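You operate a simulated robot arm through the tools that you are given. There is no shell and no other tool. Be economical: measure what you need, move in short steps, check, and stop when the job is done.

You are at the controls of a simulated robot arm. One attempt, no reset.

Task
Test the red sample cup and stand it on the mat with its pH number.
Fine: switch the grey meter on and zero it while its plate is empty; test that cup alone. Set down upright: what you pick out.

It is judged by the outcome, as a careful person would: the job done as asked, and still so three seconds after it is handed in. It fails if anything else is knocked over, pushed out of place, dropped, spilled or broken.

Robot
A 7-joint arm with a two-finger parallel gripper, fixed in place. Base frame: the origin is at the foot of the arm, x ahead of it, y to its left, z up; the work surface is at about z = 0. Units: m, rad, N and s.
With the tool pointing down near the work surface it reaches from about 0.24 to 0.62 m from the base axis. Its first joint turns from -1.152 to 1.152 rad. Payload 2.6 kg.
Tool frame: the origin (TCP) lies between the finger pads and is the grasp point; the fingertips stand 0.03 m ahead of it; z points along the fingers, y is the line along which they close. Largest opening 0.094 m; finger width 0.028, thickness 0.01; the body of the gripper, 0.05 by 0.096 m, starts 0.055 m behind the TCP.
Orientation is told as [roll, pitch, yaw] about the base's x, y, z axes, in that order, counted from this pose: with the fingers straight down and closing along the base's y, the tool's x points along the base's -x, its y along +y and its z along -z.

Tools
- The arm moves only by the tool step_arm. Its argument "commands" is a list of rows, each an object (a shift or turn left out is 0, a gripper value left out holds the last) with "linear": the shift along the tool's x, y, z in units of 400 mm (1.0 is 400 mm), a list of three; "angular": the turn, a rotation vector about the tool's x, y, z in units of 45 degrees (1.0 is 45 degrees), a list of three; "claw": the gripper command, from -1 (shut) to 1 (fully open), values between in proportion. In form: [{"linear": [dx, dy, dz], "angular": [ax, ay, az], "claw": claw}, ...]. A call has 1 to 10 rows; each row is the pose to reach, as a shift and turn from the pose commanded when the call began, along the tool's axes at that moment. A call with a number of a shift or a turn outside -1 to 1 is refused whole. A row lasts 0.2 s, in which the tool goes at most 0.05 m and 0.15 rad; a call with a longer step from one row to the next is refused whole, and so is a gripper value outside its range. A pose out of reach is approached as far as the arm can. The call stops where the force on the tool passes 40 N (or 10 N more than at its start, if that is more) or the arm is blocked; 0.2 s more then pass. The fingers move at their own pace (about 0.072 m/s each) and stop on an object; they squeeze with about 44 N. The grip force told is the motor's: it shows also when the fingers shut on nothing. Time passes only in rows, and 0.2 s behind the last, so rows that repeat a pose let the fingers close. The reply holds the time, the measured pose of the TCP, the force on the tool along the base axes, the opening and the grip force, in the units named above and with some noise, with the torque about the TCP (base axes, N m) and any sound that the robot's microphone picked up.
- Cameras (640 x 400 px; columns grow to the right, rows downward): "scene" is fixed at [0.0345, 0.4228, 0.5789]; the picture's right is [-0.82, -0.57, 0.00], its down [-0.24, 0.35, -0.91] and it looks along [0.52, -0.74, -0.42] (base axes); focal length 326 px, centre (320, 200). "wrist" rides on the gripper at [0.076, 0.014, -0.102] in the tool frame; the picture's right is [-0.18, 0.98, 0.00], its down [-0.75, -0.14, -0.64] and it looks along [-0.63, -0.12, 0.77] (tool axes); focal length 243 px, centre (320, 200). There is no depth. A picture from a camera that has moved, and an enlarged one, comes with that camera's place and axes in the base frame and with its lens.
- snapshot(camera): a new picture of that camera. It takes no simulated time.
- inspect(camera, box): a new picture of the part [left, top, right, bottom] of that camera's present view, enlarged. It takes no simulated time.
- job_done(): hands the job in; it is judged then, once.

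Go step by step. Nothing tells you positions but the pictures and the camera data: compare them with the known pose of the tool, close in by small moves and look again before you grip or let go. The budget is 120 turns and 76 pictures, counting those below and the enlarged ones. Unless the task says otherwise, let go and move clear before handing in, and close with one line.

The tools are called after "Request:" as a command line: name --argument value ..., lists and objects as JSON in quotes. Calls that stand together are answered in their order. step_arm: Moves the arm, as the interface text tells. Its arguments: {"type":"object","properties":{"commands":{"type":"array","items":{"type":"object","properties":{"linear":{"type":"array","items":{"type":"number"}},"angular":{"type":"array","items":{"type":"number"}},"claw":{"type":"number"}}}}},"required":["commands"]} The other tools are called the same way: snapshot (camera) takes a picture; inspect (camera, box) takes an enlarged picture of a part of a camera's view; job_done () hands the job in.

At the start:

```text
t: 0.0
tool_pos: [0.3689, -0.052, 0.3234]
orientation: [0.002, -0.001, 0.002]
contact_force: [0.6, 0.1, 0.8]
wrist_torque: [-0.01, -0.03, 0.03]
opening: 0.094
gripper_force: 0.2
```

scene: 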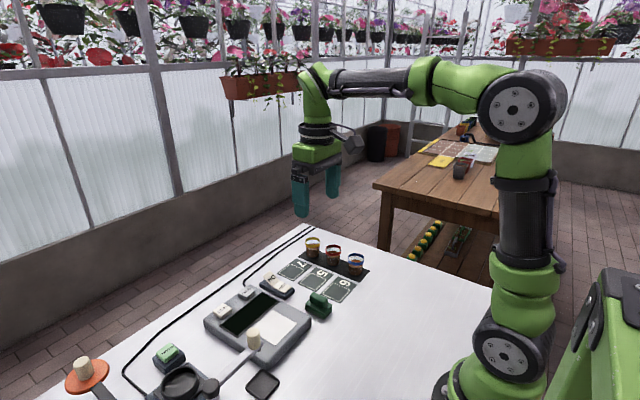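
wrist: 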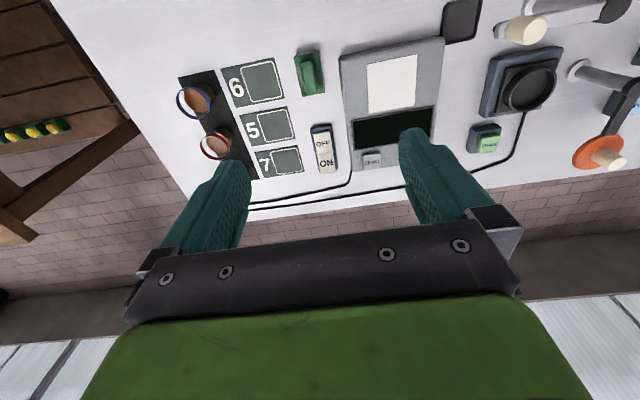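

I see a grey meter with a display and a white plate, an ON/OFF switch, a row of three cups, mats numbered 7/5/6, and other devices. I'll look closer first.

Request:
inspect --camera "scene" --box '[190, 220, 390, 345]'

Request:
inspect --camera "scene" --box '[50, 300, 290, 400]'

Request:
inspect --camera "wrist" --box '[160, 0, 460, 200]'

Request:
inspect --camera "wrist" --box '[340, 0, 640, 200]'

```text
3.20 times, centred on (290, 282) of scene
camera zoom: at [0.0345, 0.4228, 0.5789], right [-0.82, -0.57, 0.0], down [-0.24, 0.35, -0.91], along [0.52, -0.74, -0.42], focal length 1043 px, centre (416, -64)
```

zoom: 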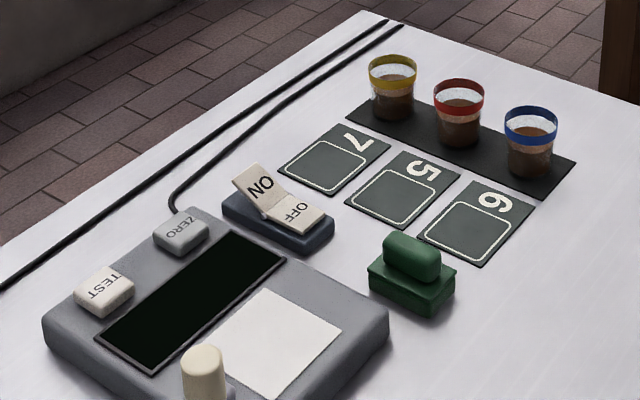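

```text
2.67 times, centred on (170, 350) of scene
camera zoom: at [0.0345, 0.4228, 0.5789], right [-0.82, -0.57, 0.0], down [-0.24, 0.35, -0.91], along [0.52, -0.74, -0.42], focal length 869 px, centre (720, -200)
```

zoom: 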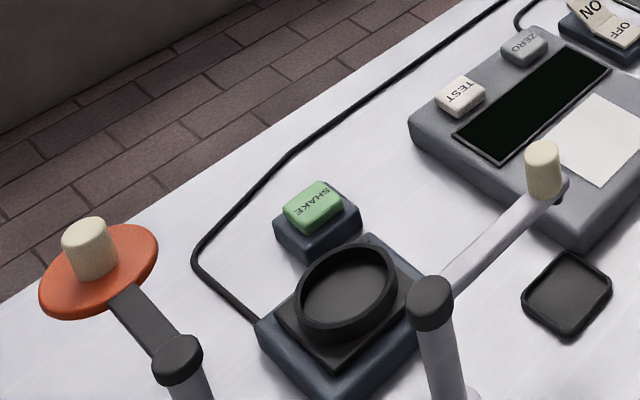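

```text
2.00 times, centred on (310, 100) of wrist
camera zoom: at [0.2944, -0.0384, 0.426], right [0.18, 0.98, 0.0], down [0.75, -0.14, 0.64], along [0.63, -0.12, -0.77], focal length 485 px, centre (340, 400)
```

zoom: 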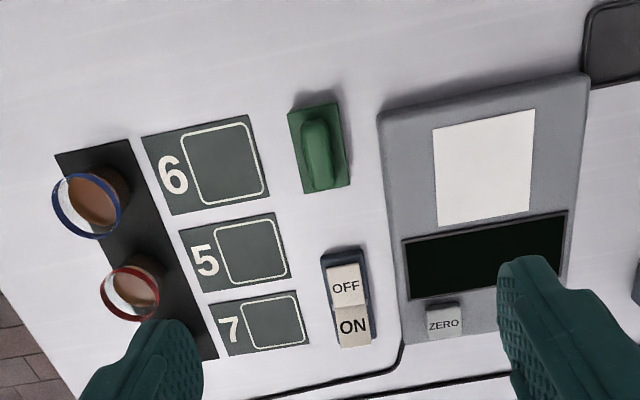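

```text
2.00 times, centred on (490, 100) of wrist
camera zoom: at [0.2944, -0.0384, 0.426], right [0.18, 0.98, 0.0], down [0.75, -0.14, 0.64], along [0.63, -0.12, -0.77], focal length 485 px, centre (-20, 400)
```

zoom: 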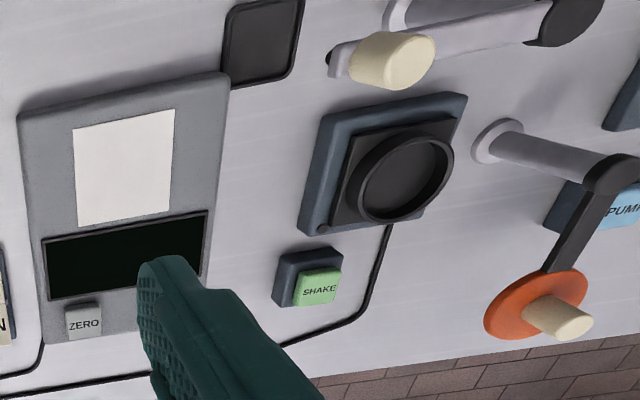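

Everything is laid out along the base axes. Cups stand at y≈-0.25 (red at x≈0.46), the ON rocker is near (0.535,-0.07), ZERO near (0.538,0.015), TEST near (0.542,0.088) and the plate near (0.413,0.05). I'll shut the gripper and go above ON.

Request:
step_arm --commands '[{"linear": [-0.07, -0.007, 0.07], "claw": -1}, {"linear": [-0.14, -0.015, 0.14]}, {"linear": [-0.21, -0.022, 0.21]}, {"linear": [-0.28, -0.03, 0.28]}, {"linear": [-0.35, -0.037, 0.35]}, {"linear": [-0.42, -0.045, 0.42]}, {"linear": [-0.42, -0.045, 0.5]}, {"linear": [-0.42, -0.045, 0.55]}, {"linear": [-0.42, -0.045, 0.55]}]'

Request:
snapshot --camera "wrist"

Request:
inspect --camera "scene" --box '[190, 220, 390, 345]'

```text
t: 2.0
tool_pos: [0.5369, -0.0696, 0.101]
orientation: [0.0, 0.001, 0.001]
contact_force: [0.1, 1.0, -0.3]
wrist_torque: [0.0, 0.03, 0.03]
opening: 0.0
gripper_force: 32.7
```

```text
69 pictures are left
camera wrist: at [0.4624, -0.0556, 0.2042], right [0.18, 0.98, 0.0], down [0.75, -0.14, 0.64], along [0.63, -0.12, -0.77], focal length 243 px, centre (320, 200)
```

wrist: 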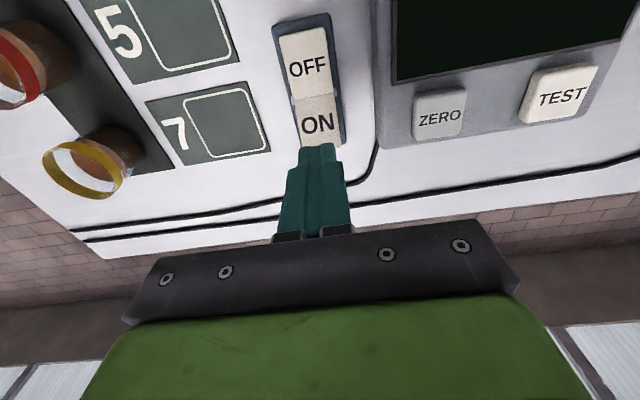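

```text
3.20 times, centred on (290, 282) of scene
camera zoom: at [0.0345, 0.4228, 0.5789], right [-0.82, -0.57, 0.0], down [-0.24, 0.35, -0.91], along [0.52, -0.74, -0.42], focal length 1043 px, centre (416, -64)
```

zoom: 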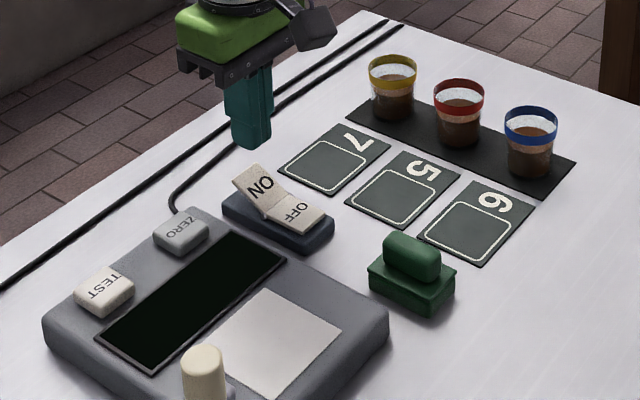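

The tip is centred over ON. I'll press down slowly.

Request:
step_arm --commands '[{"linear": [0.004, 0, 0.05]}, {"linear": [0.004, 0, 0.075]}, {"linear": [0.004, 0, 0.09]}, {"linear": [0.004, 0, 0.1]}, {"linear": [0.004, 0, 0.107]}, {"linear": [0.004, 0, 0.114]}, {"linear": [0.004, 0, 0.12]}]'

Request:
inspect --camera "scene" --box '[190, 220, 390, 345]'

```text
t: 3.6
tool_pos: [0.5351, -0.0698, 0.055]
orientation: [0.0, 0.0, -0.001]
contact_force: [-0.2, 1.0, 0.8]
wrist_torque: [0.02, 0.0, 0.01]
opening: 0.0001
gripper_force: 32.9
```

```text
3.20 times, centred on (290, 282) of scene
camera zoom: at [0.0345, 0.4228, 0.5789], right [-0.82, -0.57, 0.0], down [-0.24, 0.35, -0.91], along [0.52, -0.74, -0.42], focal length 1043 px, centre (416, -64)
```

zoom: 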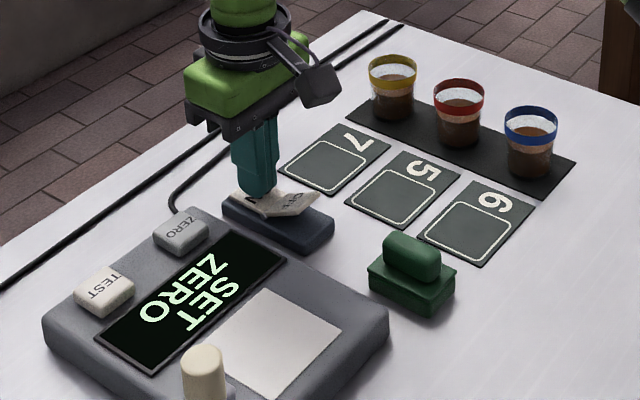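

The meter is on and shows SET ZERO. Next I lift, move over ZERO at (0.537, 0.012) and press.

Request:
step_arm --commands '[{"linear": [0, 0, -0.1]}, {"linear": [0, 0, -0.15]}, {"linear": [-0.004, 0.1, -0.15]}, {"linear": [-0.004, 0.204, -0.15]}, {"linear": [-0.004, 0.204, -0.1]}, {"linear": [-0.004, 0.204, -0.08]}, {"linear": [-0.004, 0.204, -0.06]}, {"linear": [-0.004, 0.204, -0.045]}]'

Request:
inspect --camera "scene" --box '[190, 220, 390, 345]'

```text
t: 5.4
tool_pos: [0.536, 0.012, 0.0728]
orientation: [0.0, -0.001, 0.0]
contact_force: [0.0, -0.3, 0.0]
wrist_torque: [-0.03, 0.0, -0.01]
opening: 0.0
gripper_force: 33.0
```

```text
3.20 times, centred on (290, 282) of scene
camera zoom: at [0.0345, 0.4228, 0.5789], right [-0.82, -0.57, 0.0], down [-0.24, 0.35, -0.91], along [0.52, -0.74, -0.42], focal length 1043 px, centre (416, -64)
```

zoom: 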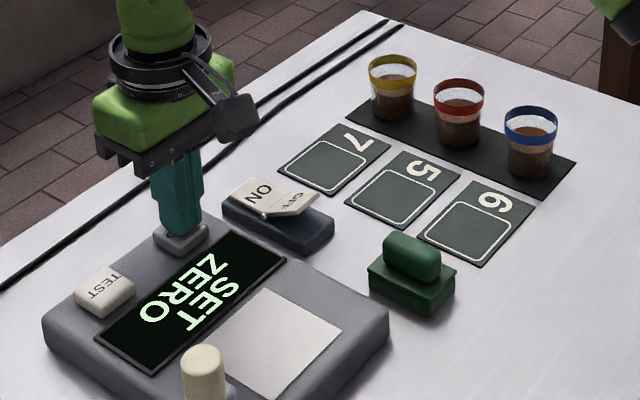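

The tip is just above ZERO, so I'll press gently further.

Request:
step_arm --commands '[{"linear": [0, 0, 0.006]}, {"linear": [0, 0, 0.012]}, {"linear": [0, 0, 0.018]}, {"linear": [0, 0, 0.022]}, {"linear": [0, 0, 0.022]}]'

Request:
inspect --camera "scene" --box '[190, 220, 390, 345]'

```text
t: 6.6
tool_pos: [0.5362, 0.0123, 0.0637]
orientation: [0.0, -0.003, 0.002]
contact_force: [-2.6, 2.8, 8.8]
wrist_torque: [0.1, 0.07, 0.0]
opening: 0.0
gripper_force: 32.8
heard: click
```

```text
3.20 times, centred on (290, 282) of scene
camera zoom: at [0.0344, 0.4228, 0.5789], right [-0.82, -0.57, 0.0], down [-0.24, 0.35, -0.91], along [0.52, -0.74, -0.42], focal length 1043 px, centre (416, -64)
```

zoom: 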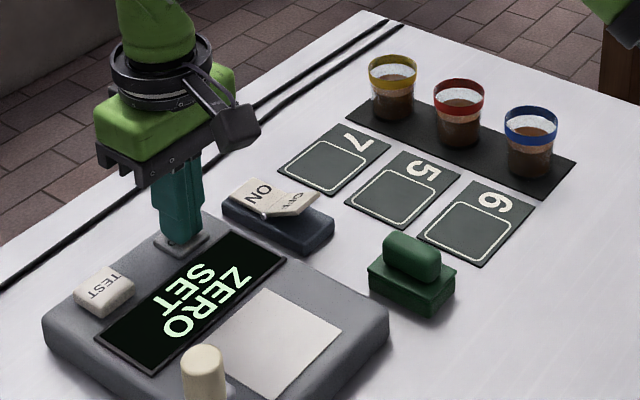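

The display reads ZERO SET. I lift and move high over the red cup, opening the gripper on the way.

Request:
step_arm --commands '[{"linear": [0, 0, -0.12]}, {"linear": [0, 0, -0.24]}, {"linear": [0, 0, -0.3]}, {"linear": [0.03, -0.11, -0.3], "claw": 1}, {"linear": [0.06, -0.22, -0.3]}, {"linear": [0.09, -0.33, -0.3]}, {"linear": [0.12, -0.44, -0.3]}, {"linear": [0.15, -0.55, -0.3]}, {"linear": [0.19, -0.66, -0.3]}, {"linear": [0.19, -0.66, -0.3]}]'

Request:
snapshot --camera "wrist"

Request:
inspect --camera "scene" --box '[190, 220, 390, 345]'

```text
t: 8.8
tool_pos: [0.4623, -0.2537, 0.1818]
orientation: [0.0, -0.001, 0.003]
contact_force: [0.5, 0.3, 0.1]
wrist_torque: [0.0, 0.04, -0.02]
opening: 0.094
gripper_force: 0.0
```

```text
64 pictures are left
camera wrist: at [0.3877, -0.2399, 0.2866], right [0.18, 0.98, 0.0], down [0.75, -0.14, 0.64], along [0.63, -0.12, -0.77], focal length 243 px, centre (320, 200)
```

wrist: 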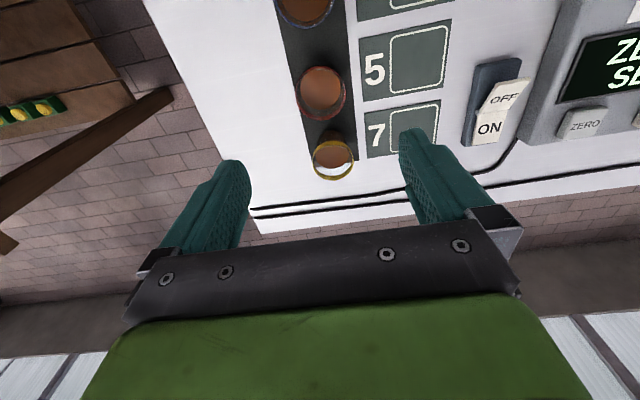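

```text
3.20 times, centred on (290, 282) of scene
camera zoom: at [0.0345, 0.4227, 0.5789], right [-0.82, -0.57, 0.0], down [-0.24, 0.35, -0.91], along [0.52, -0.74, -0.42], focal length 1043 px, centre (416, -64)
```

zoom: 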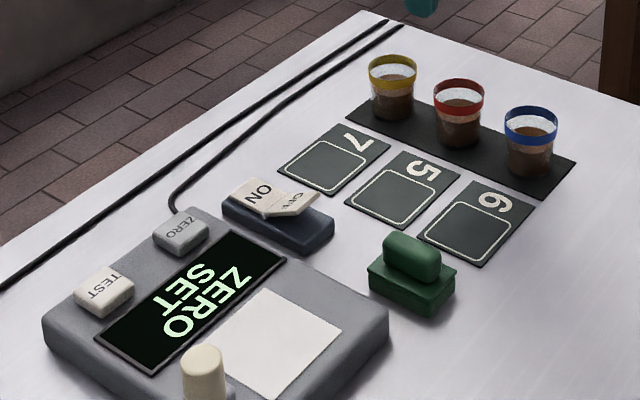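

The red cup is at about (0.457, -0.2515). I descend partway and check.

Request:
step_arm --commands '[{"linear": [0.013, 0.005, 0.08]}, {"linear": [0.013, 0.005, 0.16]}, {"linear": [0.013, 0.005, 0.22]}, {"linear": [0.013, 0.005, 0.22]}]'

Request:
snapshot --camera "wrist"

Request:
inspect --camera "scene" --box '[270, 190, 400, 271]'

```text
t: 9.8
tool_pos: [0.4563, -0.2509, 0.0958]
orientation: [0.001, 0.0, 0.0]
contact_force: [0.7, -0.4, 0.5]
wrist_torque: [-0.01, -0.01, -0.01]
opening: 0.0941
gripper_force: 0.0
```

```text
62 pictures are left
camera wrist: at [0.382, -0.2372, 0.1987], right [0.18, 0.98, 0.0], down [0.75, -0.14, 0.64], along [0.63, -0.12, -0.77], focal length 243 px, centre (320, 200)
```

wrist: 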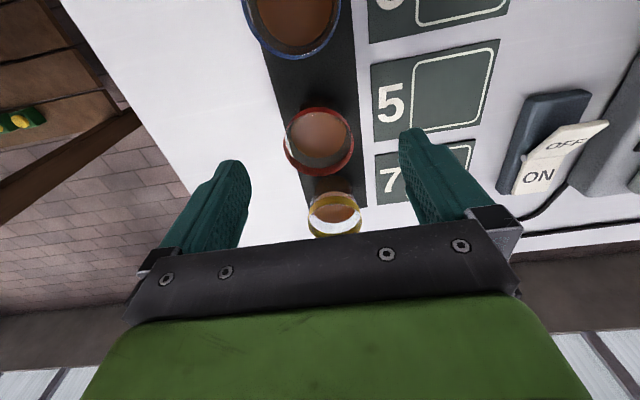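

```text
4.92 times, centred on (335, 230) of scene
camera zoom: at [0.0345, 0.4228, 0.5789], right [-0.82, -0.57, 0.0], down [-0.24, 0.35, -0.91], along [0.52, -0.74, -0.42], focal length 1604 px, centre (246, 50)
```

zoom: 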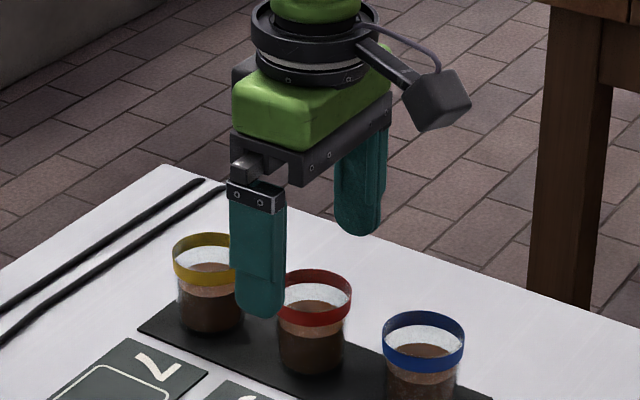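

The cup is centred between the fingers. I go down around it and close.

Request:
step_arm --commands '[{"linear": [0.004, 0, 0.05]}, {"linear": [0.004, 0, 0.1]}, {"linear": [0.004, 0, 0.14]}, {"linear": [0.004, 0, 0.14], "claw": 0.2}, {"linear": [0.004, 0, 0.14], "claw": 0.0}, {"linear": [0.004, 0, 0.14], "claw": -0.1}, {"linear": [0.004, 0, 0.14], "claw": -0.2}, {"linear": [0.004, 0, 0.14], "claw": -0.2}]'

Request:
snapshot --camera "wrist"

```text
t: 11.6
tool_pos: [0.4546, -0.2506, 0.0393]
orientation: [0.001, 0.0, 0.002]
contact_force: [-0.3, -0.2, 0.7]
wrist_torque: [0.0, 0.0, -0.03]
opening: 0.0446
gripper_force: 43.9
```

```text
60 pictures are left
camera wrist: at [0.3807, -0.2375, 0.1428], right [0.18, 0.98, 0.0], down [0.75, -0.14, 0.64], along [0.63, -0.12, -0.77], focal length 243 px, centre (320, 200)
```

wrist: 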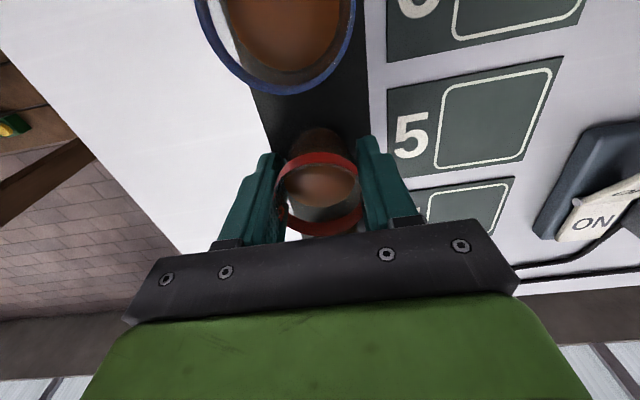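

Gripped at 0.0446 m. I lift slowly and check that it holds upright.

Request:
step_arm --commands '[{"linear": [0, 0, -0.02]}, {"linear": [0, 0, -0.06]}, {"linear": [0, 0, -0.11]}, {"linear": [0, 0, -0.16]}, {"linear": [0, 0, -0.21]}, {"linear": [0, 0, -0.25]}, {"linear": [0, 0, -0.27]}, {"linear": [0, 0, -0.27]}]'

Request:
snapshot --camera "wrist"

Request:
inspect --camera "scene" --box '[240, 150, 400, 250]'

```text
t: 13.4
tool_pos: [0.4554, -0.2502, 0.1484]
orientation: [0.0, 0.0, 0.001]
contact_force: [-0.1, 0.4, -0.4]
wrist_torque: [-0.01, 0.01, 0.02]
opening: 0.0376
gripper_force: 0.0
```

```text
59 pictures are left
camera wrist: at [0.3804, -0.2366, 0.2509], right [0.18, 0.98, 0.0], down [0.75, -0.14, 0.64], along [0.63, -0.12, -0.77], focal length 243 px, centre (320, 200)
```

wrist: 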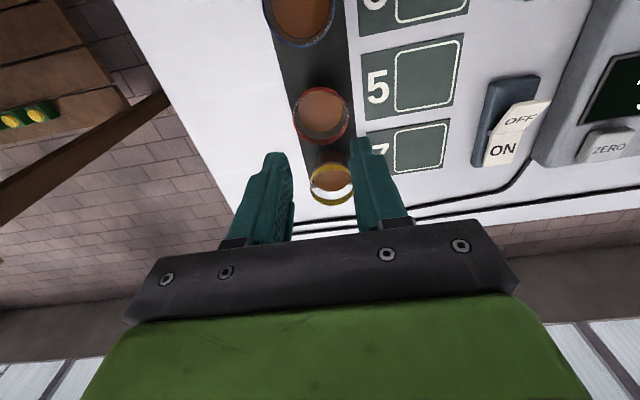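

```text
4.00 times, centred on (320, 200) of scene
camera zoom: at [0.0345, 0.4228, 0.5789], right [-0.82, -0.57, 0.0], down [-0.24, 0.35, -0.91], along [0.52, -0.74, -0.42], focal length 1303 px, centre (320, 200)
```

zoom: 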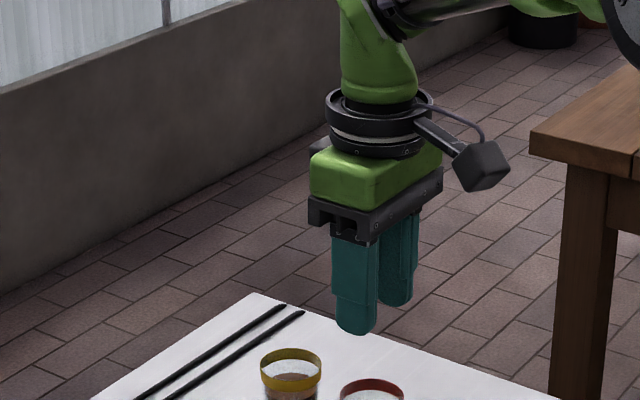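

The cup slipped out and stayed standing. I'll look closely before trying again.

Request:
inspect --camera "scene" --box '[295, 225, 375, 275]'

Request:
inspect --camera "wrist" --box '[260, 60, 390, 220]'

```text
8.00 times, centred on (335, 250) of scene
camera zoom: at [0.0345, 0.4228, 0.5789], right [-0.82, -0.57, 0.0], down [-0.24, 0.35, -0.91], along [0.52, -0.74, -0.42], focal length 2606 px, centre (200, -200)
```

zoom: 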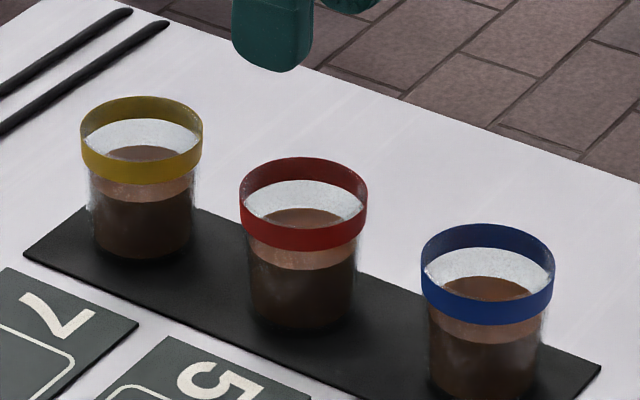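

```text
2.50 times, centred on (325, 140) of wrist
camera zoom: at [0.3804, -0.2366, 0.2509], right [0.18, 0.98, 0.0], down [0.75, -0.14, 0.64], along [0.63, -0.12, -0.77], focal length 606 px, centre (308, 350)
```

zoom: 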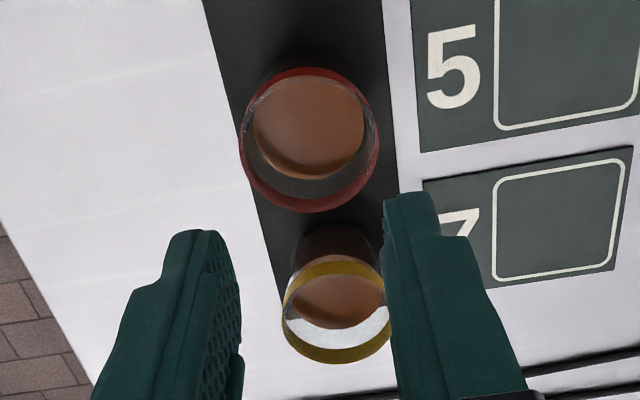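

The cups are upright and in place, with a rim about 0.046 m wide and a height of about 0.047 m. I'll open and go back down a bit lower, then close fully this time and lift only a little to test the grip.

Request:
step_arm --commands '[{"linear": [0, 0, 0], "claw": 1}, {"linear": [0, 0, 0], "claw": 1}, {"linear": [0, -0.001, 0]}, {"linear": [-0.001, -0.001, 0.1]}, {"linear": [-0.001, -0.001, 0.2]}, {"linear": [-0.001, -0.001, 0.26]}, {"linear": [-0.001, -0.001, 0.282]}, {"linear": [-0.001, -0.001, 0.282]}]'

Request:
snapshot --camera "wrist"

Request:
inspect --camera "scene" --box '[295, 225, 375, 275]'

```text
t: 15.2
tool_pos: [0.4542, -0.2491, 0.0353]
orientation: [0.0, 0.001, 0.001]
contact_force: [-0.2, -0.5, 0.1]
wrist_torque: [-0.01, -0.01, 0.02]
opening: 0.0939
gripper_force: 0.0
```

```text
55 pictures are left
camera wrist: at [0.379, -0.2363, 0.1382], right [0.18, 0.98, 0.0], down [0.75, -0.14, 0.64], along [0.63, -0.12, -0.77], focal length 243 px, centre (320, 200)
```

wrist: 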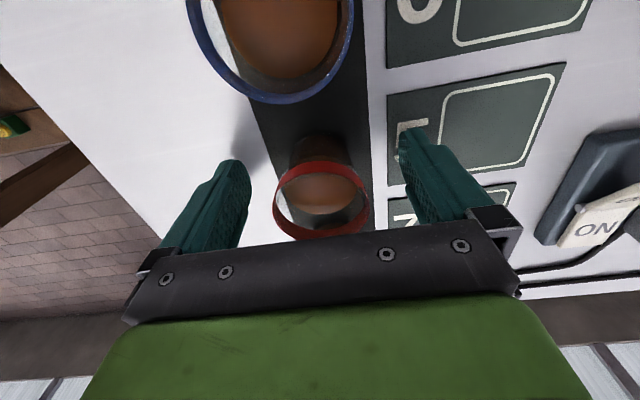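

```text
8.00 times, centred on (335, 250) of scene
camera zoom: at [0.0345, 0.4228, 0.5789], right [-0.82, -0.57, 0.0], down [-0.24, 0.35, -0.91], along [0.52, -0.74, -0.42], focal length 2606 px, centre (200, -200)
```

zoom: 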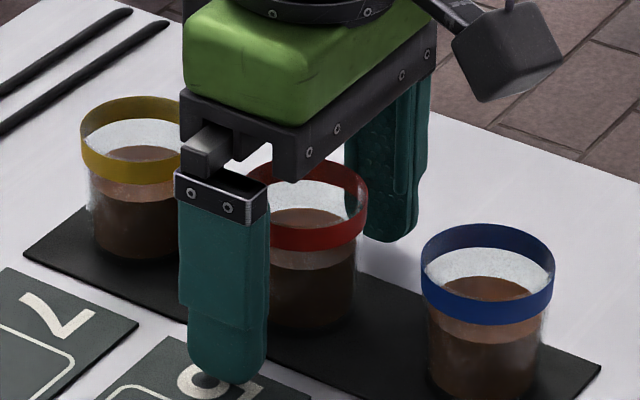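

The tool is well aligned. Closing fully, then a tiny test lift.

Request:
step_arm --commands '[{"linear": [-0.005, 0, 0], "claw": 0.2}, {"linear": [-0.005, 0, 0], "claw": 0}, {"linear": [-0.005, 0, 0], "claw": -1}, {"linear": [-0.005, 0, 0]}, {"linear": [-0.005, 0, 0]}, {"linear": [-0.005, 0, 0]}, {"linear": [-0.005, 0, -0.005]}, {"linear": [-0.005, 0, -0.015]}, {"linear": [-0.005, 0, -0.025]}, {"linear": [-0.005, 0, -0.03]}]'

Request:
snapshot --camera "wrist"

Request:
inspect --camera "scene" --box '[295, 225, 375, 275]'

```text
t: 17.4
tool_pos: [0.4564, -0.2509, 0.0464]
orientation: [-0.001, 0.001, 0.001]
contact_force: [0.6, -0.1, -0.9]
wrist_torque: [0.01, 0.02, 0.0]
opening: 0.0442
gripper_force: 43.9
```

```text
53 pictures are left
camera wrist: at [0.3822, -0.2372, 0.1501], right [0.18, 0.98, 0.0], down [0.75, -0.14, 0.64], along [0.63, -0.12, -0.77], focal length 243 px, centre (320, 200)
```

wrist: 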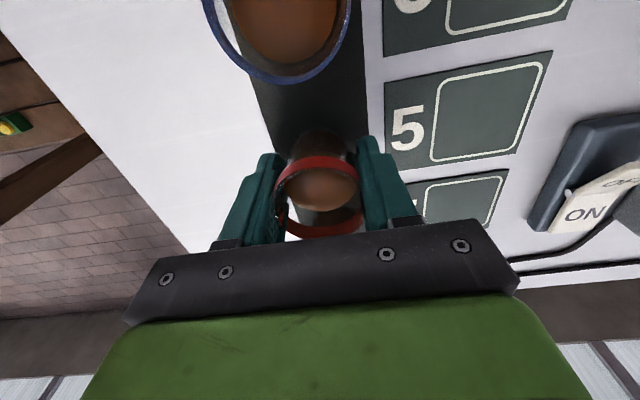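

```text
8.00 times, centred on (335, 250) of scene
camera zoom: at [0.0345, 0.4228, 0.5789], right [-0.82, -0.57, 0.0], down [-0.24, 0.35, -0.91], along [0.52, -0.74, -0.42], focal length 2606 px, centre (200, -200)
```

zoom: 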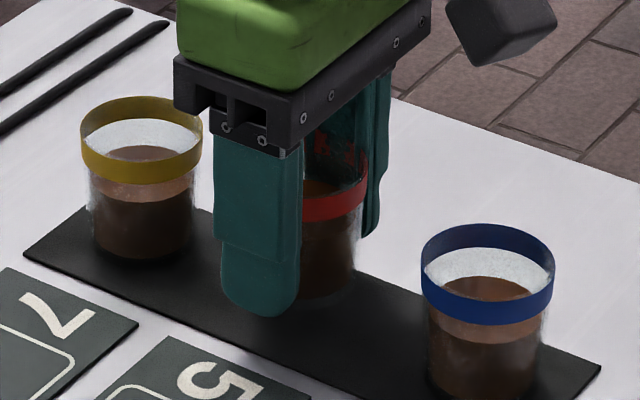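

The cup now rises with the gripper, about 11 mm off its mat. I continue up slowly and check it.

Request:
step_arm --commands '[{"linear": [0, 0, -0.01]}, {"linear": [0, 0, -0.03]}, {"linear": [0, 0, -0.06]}, {"linear": [0, 0, -0.09]}, {"linear": [0, 0, -0.12]}, {"linear": [0, 0, -0.15]}, {"linear": [0, 0, -0.18]}, {"linear": [0, 0, -0.205]}, {"linear": [0, 0, -0.22]}]'

Request:
inspect --camera "scene" --box '[280, 165, 400, 240]'

```text
t: 19.4
tool_pos: [0.4573, -0.2497, 0.1356]
orientation: [0.001, 0.002, 0.002]
contact_force: [-0.4, 0.5, -0.8]
wrist_torque: [0.01, 0.0, -0.03]
opening: 0.044
gripper_force: 44.3
```

```text
5.33 times, centred on (340, 202) of scene
camera zoom: at [0.0345, 0.4228, 0.5789], right [-0.82, -0.57, 0.0], down [-0.24, 0.35, -0.91], along [0.52, -0.74, -0.42], focal length 1738 px, centre (213, 187)
```

zoom: 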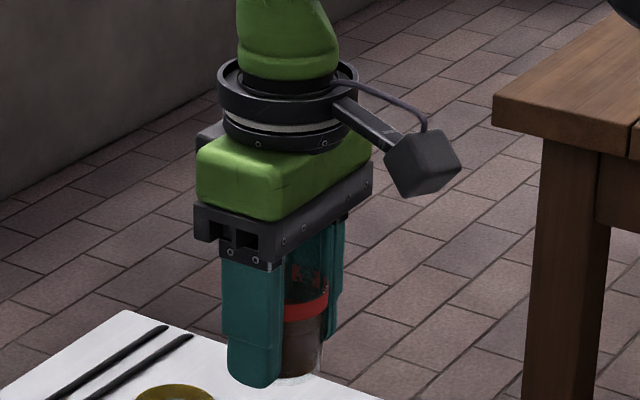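

It holds steady. I carry it smoothly to above the plate.

Request:
step_arm --commands '[{"linear": [0.006, 0.04, 0]}, {"linear": [0.018, 0.12, 0]}, {"linear": [0.03, 0.21, 0]}, {"linear": [0.045, 0.31, 0]}, {"linear": [0.06, 0.41, 0]}, {"linear": [0.075, 0.51, 0]}, {"linear": [0.09, 0.61, 0]}, {"linear": [0.1, 0.68, 0]}, {"linear": [0.106, 0.72, 0]}, {"linear": [0.11, 0.74, 0]}]'

Request:
snapshot --camera "wrist"

Request:
inspect --camera "scene" --box '[190, 230, 350, 370]'

```text
t: 21.6
tool_pos: [0.4124, 0.0468, 0.137]
orientation: [0.0, 0.0, -0.001]
contact_force: [-0.2, 0.6, 1.0]
wrist_torque: [0.01, -0.01, 0.02]
opening: 0.044
gripper_force: 43.5
```

```text
50 pictures are left
camera wrist: at [0.3373, 0.0606, 0.2395], right [0.18, 0.98, 0.0], down [0.75, -0.14, 0.64], along [0.63, -0.12, -0.77], focal length 243 px, centre (320, 200)
```

wrist: 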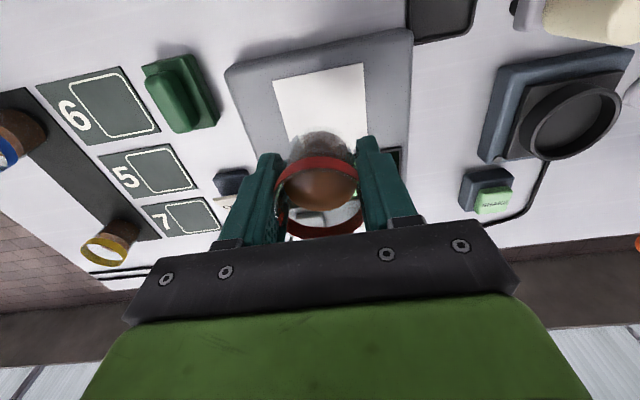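

```text
2.86 times, centred on (270, 300) of scene
camera zoom: at [0.0345, 0.4228, 0.5789], right [-0.82, -0.57, 0.0], down [-0.24, 0.35, -0.91], along [0.52, -0.74, -0.42], focal length 931 px, centre (463, -86)
```

zoom: 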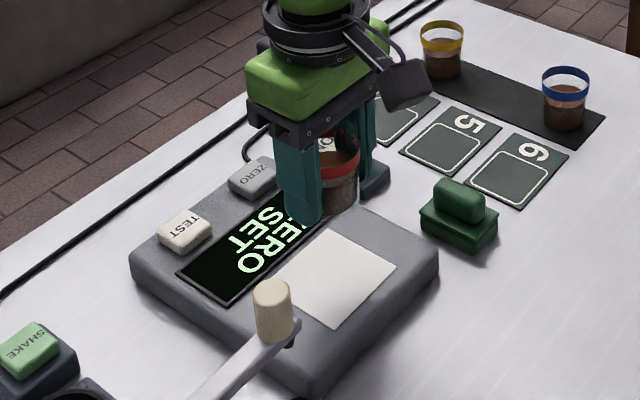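

I'm directly above the plate. I lower most of the way and look.

Request:
step_arm --commands '[{"linear": [-0.008, 0.005, 0.02]}, {"linear": [-0.008, 0.005, 0.06]}, {"linear": [-0.008, 0.005, 0.1]}, {"linear": [-0.008, 0.005, 0.135]}, {"linear": [-0.008, 0.005, 0.16]}, {"linear": [-0.008, 0.005, 0.165]}]'

Request:
inspect --camera "scene" --box '[220, 280, 320, 360]'

```text
t: 23.0
tool_pos: [0.4163, 0.0475, 0.0695]
orientation: [0.0, 0.0, -0.001]
contact_force: [0.3, 0.0, -0.3]
wrist_torque: [-0.01, 0.03, -0.02]
opening: 0.0442
gripper_force: 44.2
```

```text
5.00 times, centred on (270, 320) of scene
camera zoom: at [0.0345, 0.4228, 0.5789], right [-0.82, -0.57, 0.0], down [-0.24, 0.35, -0.91], along [0.52, -0.74, -0.42], focal length 1629 px, centre (570, -400)
```

zoom: 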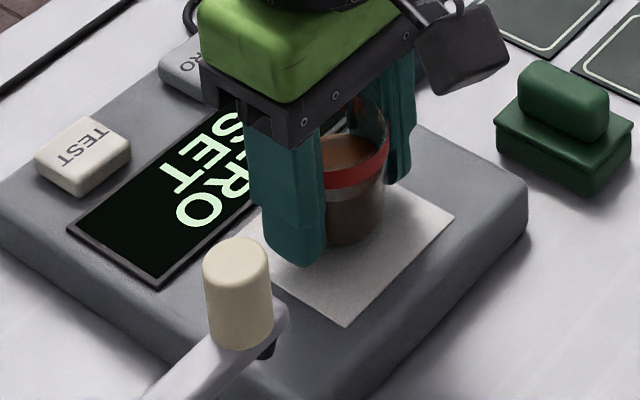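

A few millimetres remain, so I lower in tiny steps and watch the force.

Request:
step_arm --commands '[{"linear": [0, 0, 0.005]}, {"linear": [0, 0, 0.01]}, {"linear": [0, 0, 0.012]}]'

```text
t: 23.8
tool_pos: [0.416, 0.0472, 0.0641]
orientation: [0.001, 0.001, 0.002]
contact_force: [-2.0, -0.4, 5.7]
wrist_torque: [-0.1, 0.05, -0.06]
opening: 0.0441
gripper_force: 43.9
```

The cup touches the plate at 5.7 N. I release and rise.

Request:
step_arm --commands '[{"linear": [0, 0, -0.001], "claw": 0.0}, {"linear": [0, 0, -0.001], "claw": 0.3}, {"linear": [0, 0, -0.001], "claw": 0.7}, {"linear": [0, 0, -0.001], "claw": 0.7}, {"linear": [0, 0, -0.05]}, {"linear": [0, 0, -0.12]}, {"linear": [0, 0, -0.2]}, {"linear": [0, 0, -0.25]}]'

Request:
inspect --camera "scene" --box '[190, 230, 350, 370]'

```text
t: 25.6
tool_pos: [0.4159, 0.0466, 0.1668]
orientation: [0.002, 0.001, 0.0]
contact_force: [1.1, 0.0, 0.1]
wrist_torque: [0.02, 0.04, -0.01]
opening: 0.0798
gripper_force: 0.1
```

```text
2.86 times, centred on (270, 300) of scene
camera zoom: at [0.0345, 0.4228, 0.5789], right [-0.82, -0.57, 0.0], down [-0.24, 0.35, -0.91], along [0.52, -0.74, -0.42], focal length 931 px, centre (463, -86)
```

zoom: 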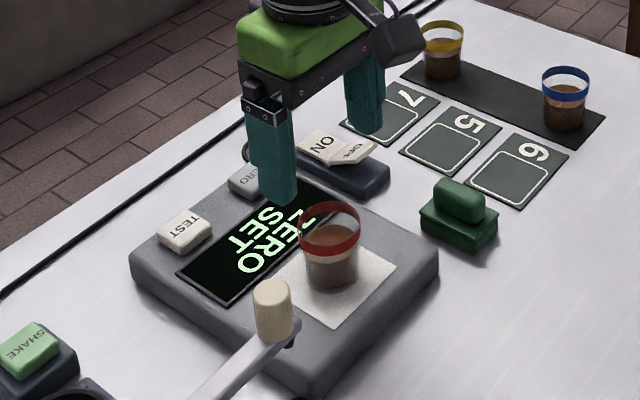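

The cup stands on the plate. I shut the fingers and go over TEST at (0.538, 0.086).

Request:
step_arm --commands '[{"linear": [-0.1, 0.03, 0], "claw": -1}, {"linear": [-0.2, 0.06, 0]}, {"linear": [-0.305, 0.097, 0]}, {"linear": [-0.305, 0.097, 0]}, {"linear": [-0.305, 0.097, 0.1]}, {"linear": [-0.305, 0.097, 0.19]}, {"linear": [-0.305, 0.097, 0.215]}, {"linear": [-0.305, 0.097, 0.215]}]'

Request:
inspect --camera "scene" --box '[190, 230, 350, 370]'

Request:
snapshot --camera "wrist"

```text
t: 27.4
tool_pos: [0.5383, 0.0857, 0.0774]
orientation: [0.001, 0.0, 0.0]
contact_force: [0.3, -0.7, -0.1]
wrist_torque: [0.06, 0.02, 0.01]
opening: 0.0001
gripper_force: 32.4
```

```text
2.86 times, centred on (270, 300) of scene
camera zoom: at [0.0345, 0.4228, 0.5789], right [-0.82, -0.57, 0.0], down [-0.24, 0.35, -0.91], along [0.52, -0.74, -0.42], focal length 931 px, centre (463, -86)
```

zoom: 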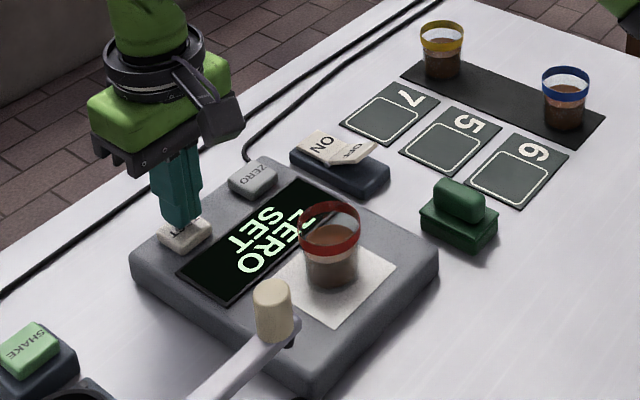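

```text
45 pictures are left
camera wrist: at [0.4633, 0.1001, 0.1821], right [0.18, 0.98, 0.0], down [0.75, -0.14, 0.64], along [0.63, -0.12, -0.77], focal length 243 px, centre (320, 200)
```

wrist: 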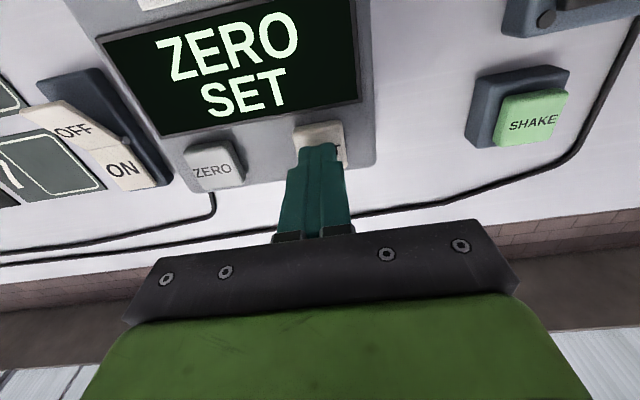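

Right above TEST; pressing.

Request:
step_arm --commands '[{"linear": [0, 0, 0.01]}, {"linear": [0, 0, 0.017]}, {"linear": [0, 0, 0.024]}, {"linear": [0, 0, 0.03]}, {"linear": [0, 0, 0.034]}, {"linear": [0, 0, 0.034]}]'

Request:
inspect --camera "scene" --box '[190, 230, 350, 370]'

Request:
snapshot --camera "wrist"

```text
t: 28.8
tool_pos: [0.5374, 0.0867, 0.0648]
orientation: [0.0, -0.002, 0.0]
contact_force: [-0.9, -0.4, 6.8]
wrist_torque: [-0.03, 0.0, 0.01]
opening: 0.0002
gripper_force: 32.4
heard: click
```

```text
2.86 times, centred on (270, 300) of scene
camera zoom: at [0.0345, 0.4227, 0.5789], right [-0.82, -0.57, 0.0], down [-0.24, 0.35, -0.91], along [0.52, -0.74, -0.42], focal length 931 px, centre (463, -86)
```

zoom: 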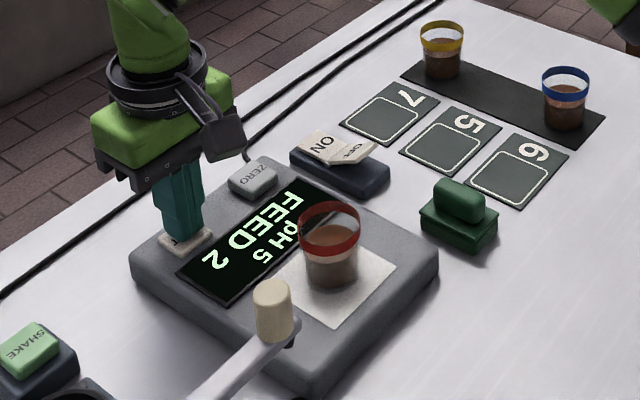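

```text
43 pictures are left
camera wrist: at [0.4633, 0.1, 0.1681], right [0.18, 0.98, 0.0], down [0.75, -0.14, 0.64], along [0.63, -0.12, -0.77], focal length 243 px, centre (320, 200)
```

wrist: 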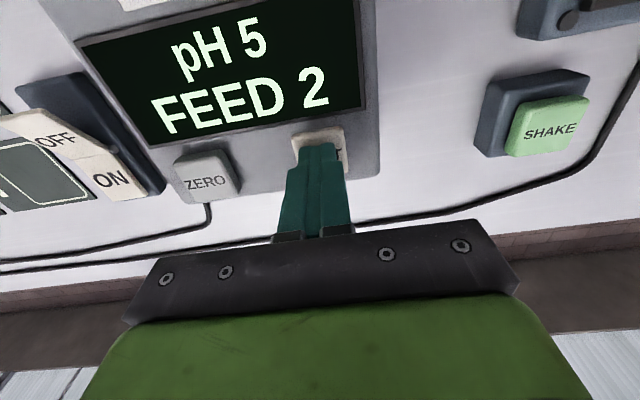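

The meter reads "pH 5 / FEED 2", so the cup belongs on mat 5. I lift off and go back above the cup with the gripper open.

Request:
step_arm --commands '[{"linear": [0, 0, -0.1]}, {"linear": [0, 0, -0.2]}, {"linear": [0, 0, -0.26]}, {"linear": [0.08, -0.025, -0.26], "claw": 1}, {"linear": [0.16, -0.05, -0.26]}, {"linear": [0.24, -0.075, -0.26]}, {"linear": [0.305, -0.099, -0.26]}, {"linear": [0.305, -0.099, -0.26]}]'

Request:
snapshot --camera "wrist"

Request:
inspect --camera "scene" --box '[190, 230, 350, 370]'

```text
t: 30.6
tool_pos: [0.4164, 0.0468, 0.1705]
orientation: [-0.002, 0.0, 0.0]
contact_force: [0.3, 0.7, 0.4]
wrist_torque: [-0.05, -0.01, -0.02]
opening: 0.0941
gripper_force: 0.0
```

```text
42 pictures are left
camera wrist: at [0.3421, 0.06, 0.2719], right [0.18, 0.98, 0.0], down [0.75, -0.14, 0.64], along [0.63, -0.12, -0.77], focal length 243 px, centre (320, 200)
```

wrist: 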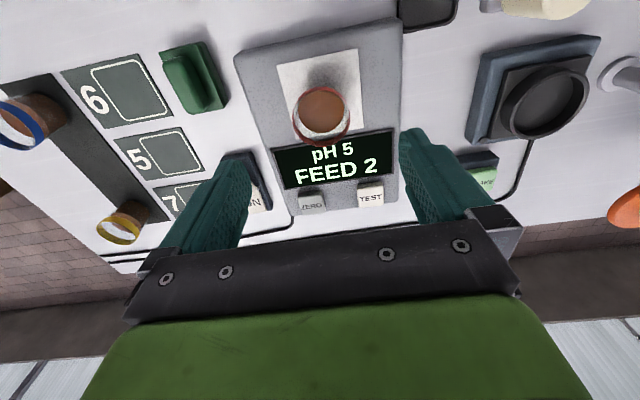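

```text
2.86 times, centred on (270, 300) of scene
camera zoom: at [0.0345, 0.4227, 0.5789], right [-0.82, -0.57, 0.0], down [-0.24, 0.35, -0.91], along [0.52, -0.74, -0.42], focal length 931 px, centre (463, -86)
```

zoom: 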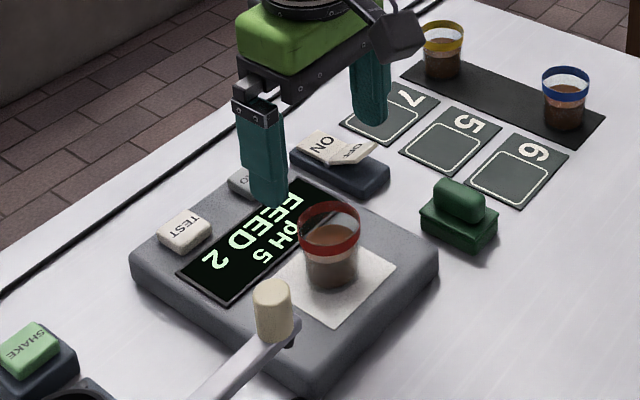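

Now I descend around the cup at the same spot and grip fully, then do a small test lift.

Request:
step_arm --commands '[{"linear": [0, 0, 0.1]}, {"linear": [0, 0, 0.19]}, {"linear": [0, 0, 0.245]}, {"linear": [0, 0, 0.264], "claw": 0.3}, {"linear": [0, 0, 0.264], "claw": 0}, {"linear": [0, 0, 0.264], "claw": -1}, {"linear": [0, 0, 0.264]}, {"linear": [0, 0, 0.264]}, {"linear": [0, 0, 0.264]}, {"linear": [0, 0, 0.264]}]'

Request:
step_arm --commands '[{"linear": [0, 0, -0.005]}, {"linear": [0, 0, -0.015]}, {"linear": [0, 0, -0.03]}, {"linear": [0, 0, -0.04]}]'

Request:
inspect --camera "scene" --box '[220, 280, 320, 360]'

```text
t: 32.8
tool_pos: [0.4174, 0.0464, 0.0624]
orientation: [0.0, 0.002, 0.001]
contact_force: [-0.2, 0.1, 0.4]
wrist_torque: [0.02, 0.0, -0.02]
opening: 0.0443
gripper_force: 44.0
```

```text
t: 33.8
tool_pos: [0.4155, 0.0454, 0.0799]
orientation: [0.0, 0.0, 0.0]
contact_force: [-0.3, -0.8, 0.3]
wrist_torque: [-0.01, -0.01, 0.01]
opening: 0.0441
gripper_force: 44.2
```

```text
5.00 times, centred on (270, 320) of scene
camera zoom: at [0.0345, 0.4228, 0.5789], right [-0.82, -0.57, 0.0], down [-0.24, 0.35, -0.91], along [0.52, -0.74, -0.42], focal length 1629 px, centre (570, -400)
```

zoom: 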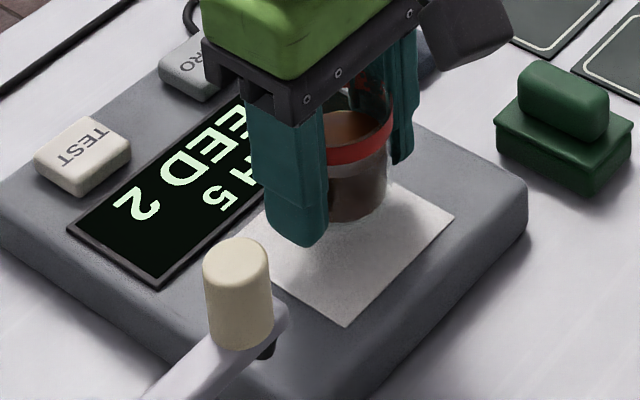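

Held well. The square of mat 5 is centred at about (0.456, -0.148). I lift and carry the cup there at height.

Request:
step_arm --commands '[{"linear": [0, 0, -0.05]}, {"linear": [0, 0, -0.1]}, {"linear": [0, -0.02, -0.135]}, {"linear": [-0.015, -0.08, -0.14]}, {"linear": [-0.035, -0.16, -0.14]}, {"linear": [-0.055, -0.25, -0.14]}, {"linear": [-0.075, -0.34, -0.14]}, {"linear": [-0.09, -0.42, -0.14]}, {"linear": [-0.098, -0.465, -0.14]}, {"linear": [-0.1, -0.484, -0.14]}]'

Request:
snapshot --camera "wrist"

Request:
inspect --camera "scene" --box '[250, 210, 390, 310]'

```text
t: 36.0
tool_pos: [0.4553, -0.1474, 0.1366]
orientation: [0.0, 0.0, 0.0]
contact_force: [1.2, -1.4, 0.6]
wrist_torque: [-0.01, 0.01, 0.02]
opening: 0.0438
gripper_force: 44.2
```

```text
39 pictures are left
camera wrist: at [0.3807, -0.1336, 0.2396], right [0.18, 0.98, 0.0], down [0.75, -0.14, 0.64], along [0.63, -0.12, -0.77], focal length 243 px, centre (320, 200)
```

wrist: 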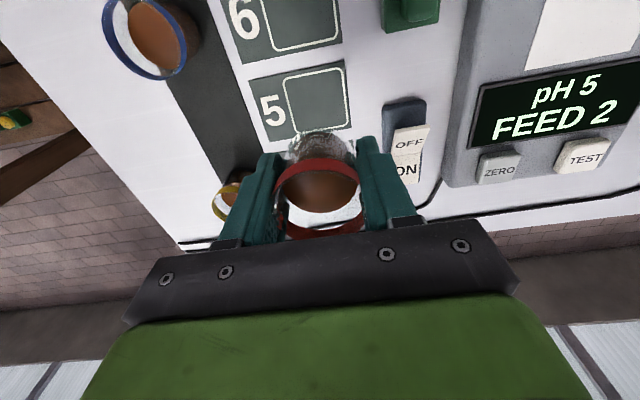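

```text
4.00 times, centred on (320, 260) of scene
camera zoom: at [0.0345, 0.4227, 0.5789], right [-0.82, -0.57, 0.0], down [-0.24, 0.35, -0.91], along [0.52, -0.74, -0.42], focal length 1303 px, centre (320, -40)
```

zoom: 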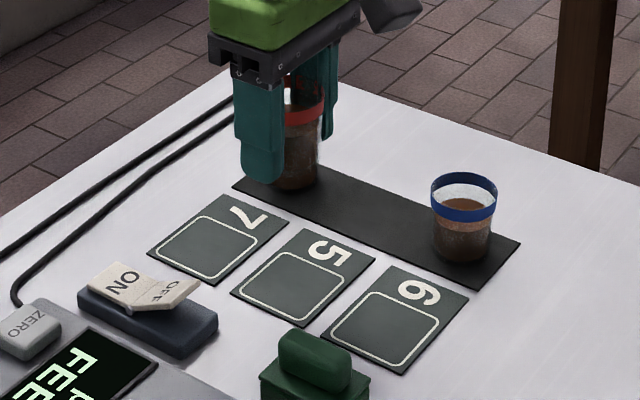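

The fresh estimate of the square centre is (0.455, -0.151). I adjust and lower to just above the mat.

Request:
step_arm --commands '[{"linear": [0, -0.007, 0.02]}, {"linear": [0, -0.007, 0.06]}, {"linear": [0, -0.007, 0.11]}, {"linear": [0, -0.007, 0.16]}, {"linear": [0, -0.007, 0.2]}, {"linear": [0, -0.007, 0.225]}, {"linear": [0, -0.007, 0.23]}]'

Request:
snapshot --camera "wrist"

Request:
inspect --camera "scene" --box '[250, 210, 390, 310]'

```text
t: 37.6
tool_pos: [0.4565, -0.1508, 0.0435]
orientation: [0.001, -0.001, 0.002]
contact_force: [0.2, -0.7, -0.2]
wrist_torque: [0.02, 0.01, -0.03]
opening: 0.0439
gripper_force: 43.6
```

```text
37 pictures are left
camera wrist: at [0.3808, -0.1364, 0.1464], right [0.18, 0.98, 0.0], down [0.75, -0.14, 0.64], along [0.63, -0.12, -0.77], focal length 243 px, centre (320, 200)
```

wrist: 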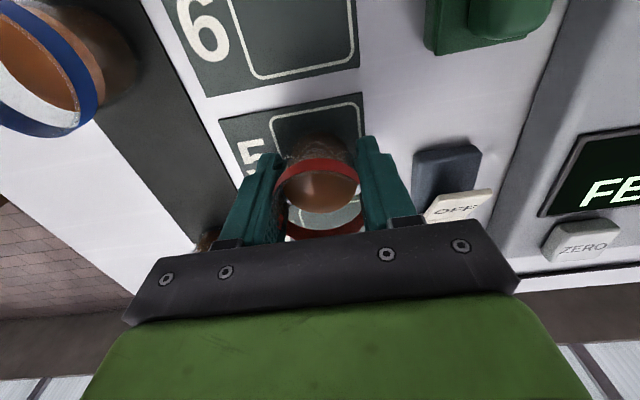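

```text
4.00 times, centred on (320, 260) of scene
camera zoom: at [0.0345, 0.4228, 0.5789], right [-0.82, -0.57, 0.0], down [-0.24, 0.35, -0.91], along [0.52, -0.74, -0.42], focal length 1303 px, centre (320, -40)
```

zoom: 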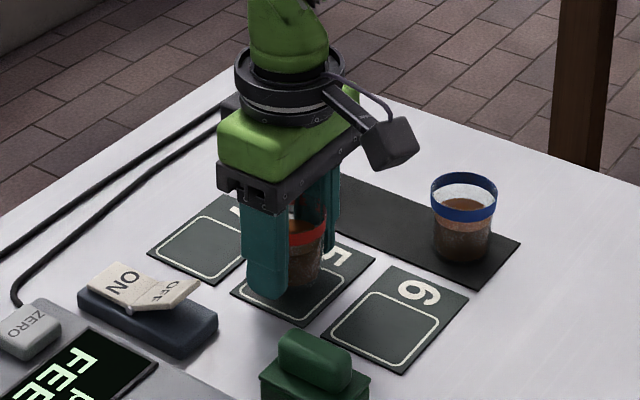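

The cup is over the square. I lower in tiny steps to contact.

Request:
step_arm --commands '[{"linear": [0, 0, 0.008]}, {"linear": [0, 0, 0.014]}, {"linear": [0, 0, 0.019]}, {"linear": [0, 0, 0.022]}]'

```text
t: 38.6
tool_pos: [0.4551, -0.1495, 0.0346]
orientation: [0.002, 0.0, 0.0]
contact_force: [-0.5, 0.6, -0.6]
wrist_torque: [-0.03, -0.01, 0.0]
opening: 0.0439
gripper_force: 44.2
```

Request:
step_arm --commands '[{"linear": [0, 0, 0.003]}, {"linear": [0, 0, 0.006]}]'

Request:
inspect --camera "scene" --box '[280, 235, 360, 285]'

```text
t: 39.2
tool_pos: [0.4573, -0.1488, 0.0327]
orientation: [-0.001, -0.001, 0.0]
contact_force: [-4.4, 1.5, 10.2]
wrist_torque: [0.07, 0.09, -0.01]
opening: 0.0435
gripper_force: 44.0
```

```text
8.00 times, centred on (320, 260) of scene
camera zoom: at [0.0344, 0.4228, 0.5789], right [-0.82, -0.57, 0.0], down [-0.24, 0.35, -0.91], along [0.52, -0.74, -0.42], focal length 2606 px, centre (320, -280)
```

zoom: 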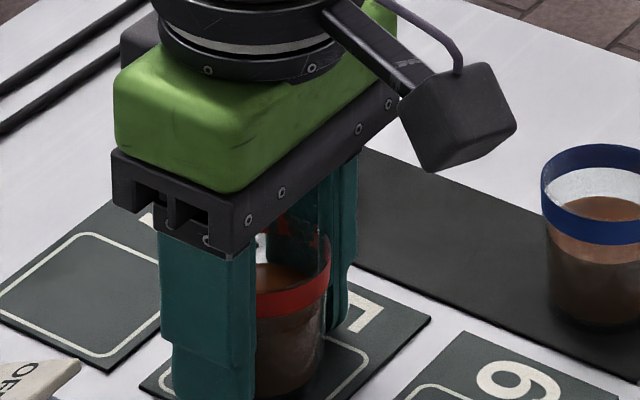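

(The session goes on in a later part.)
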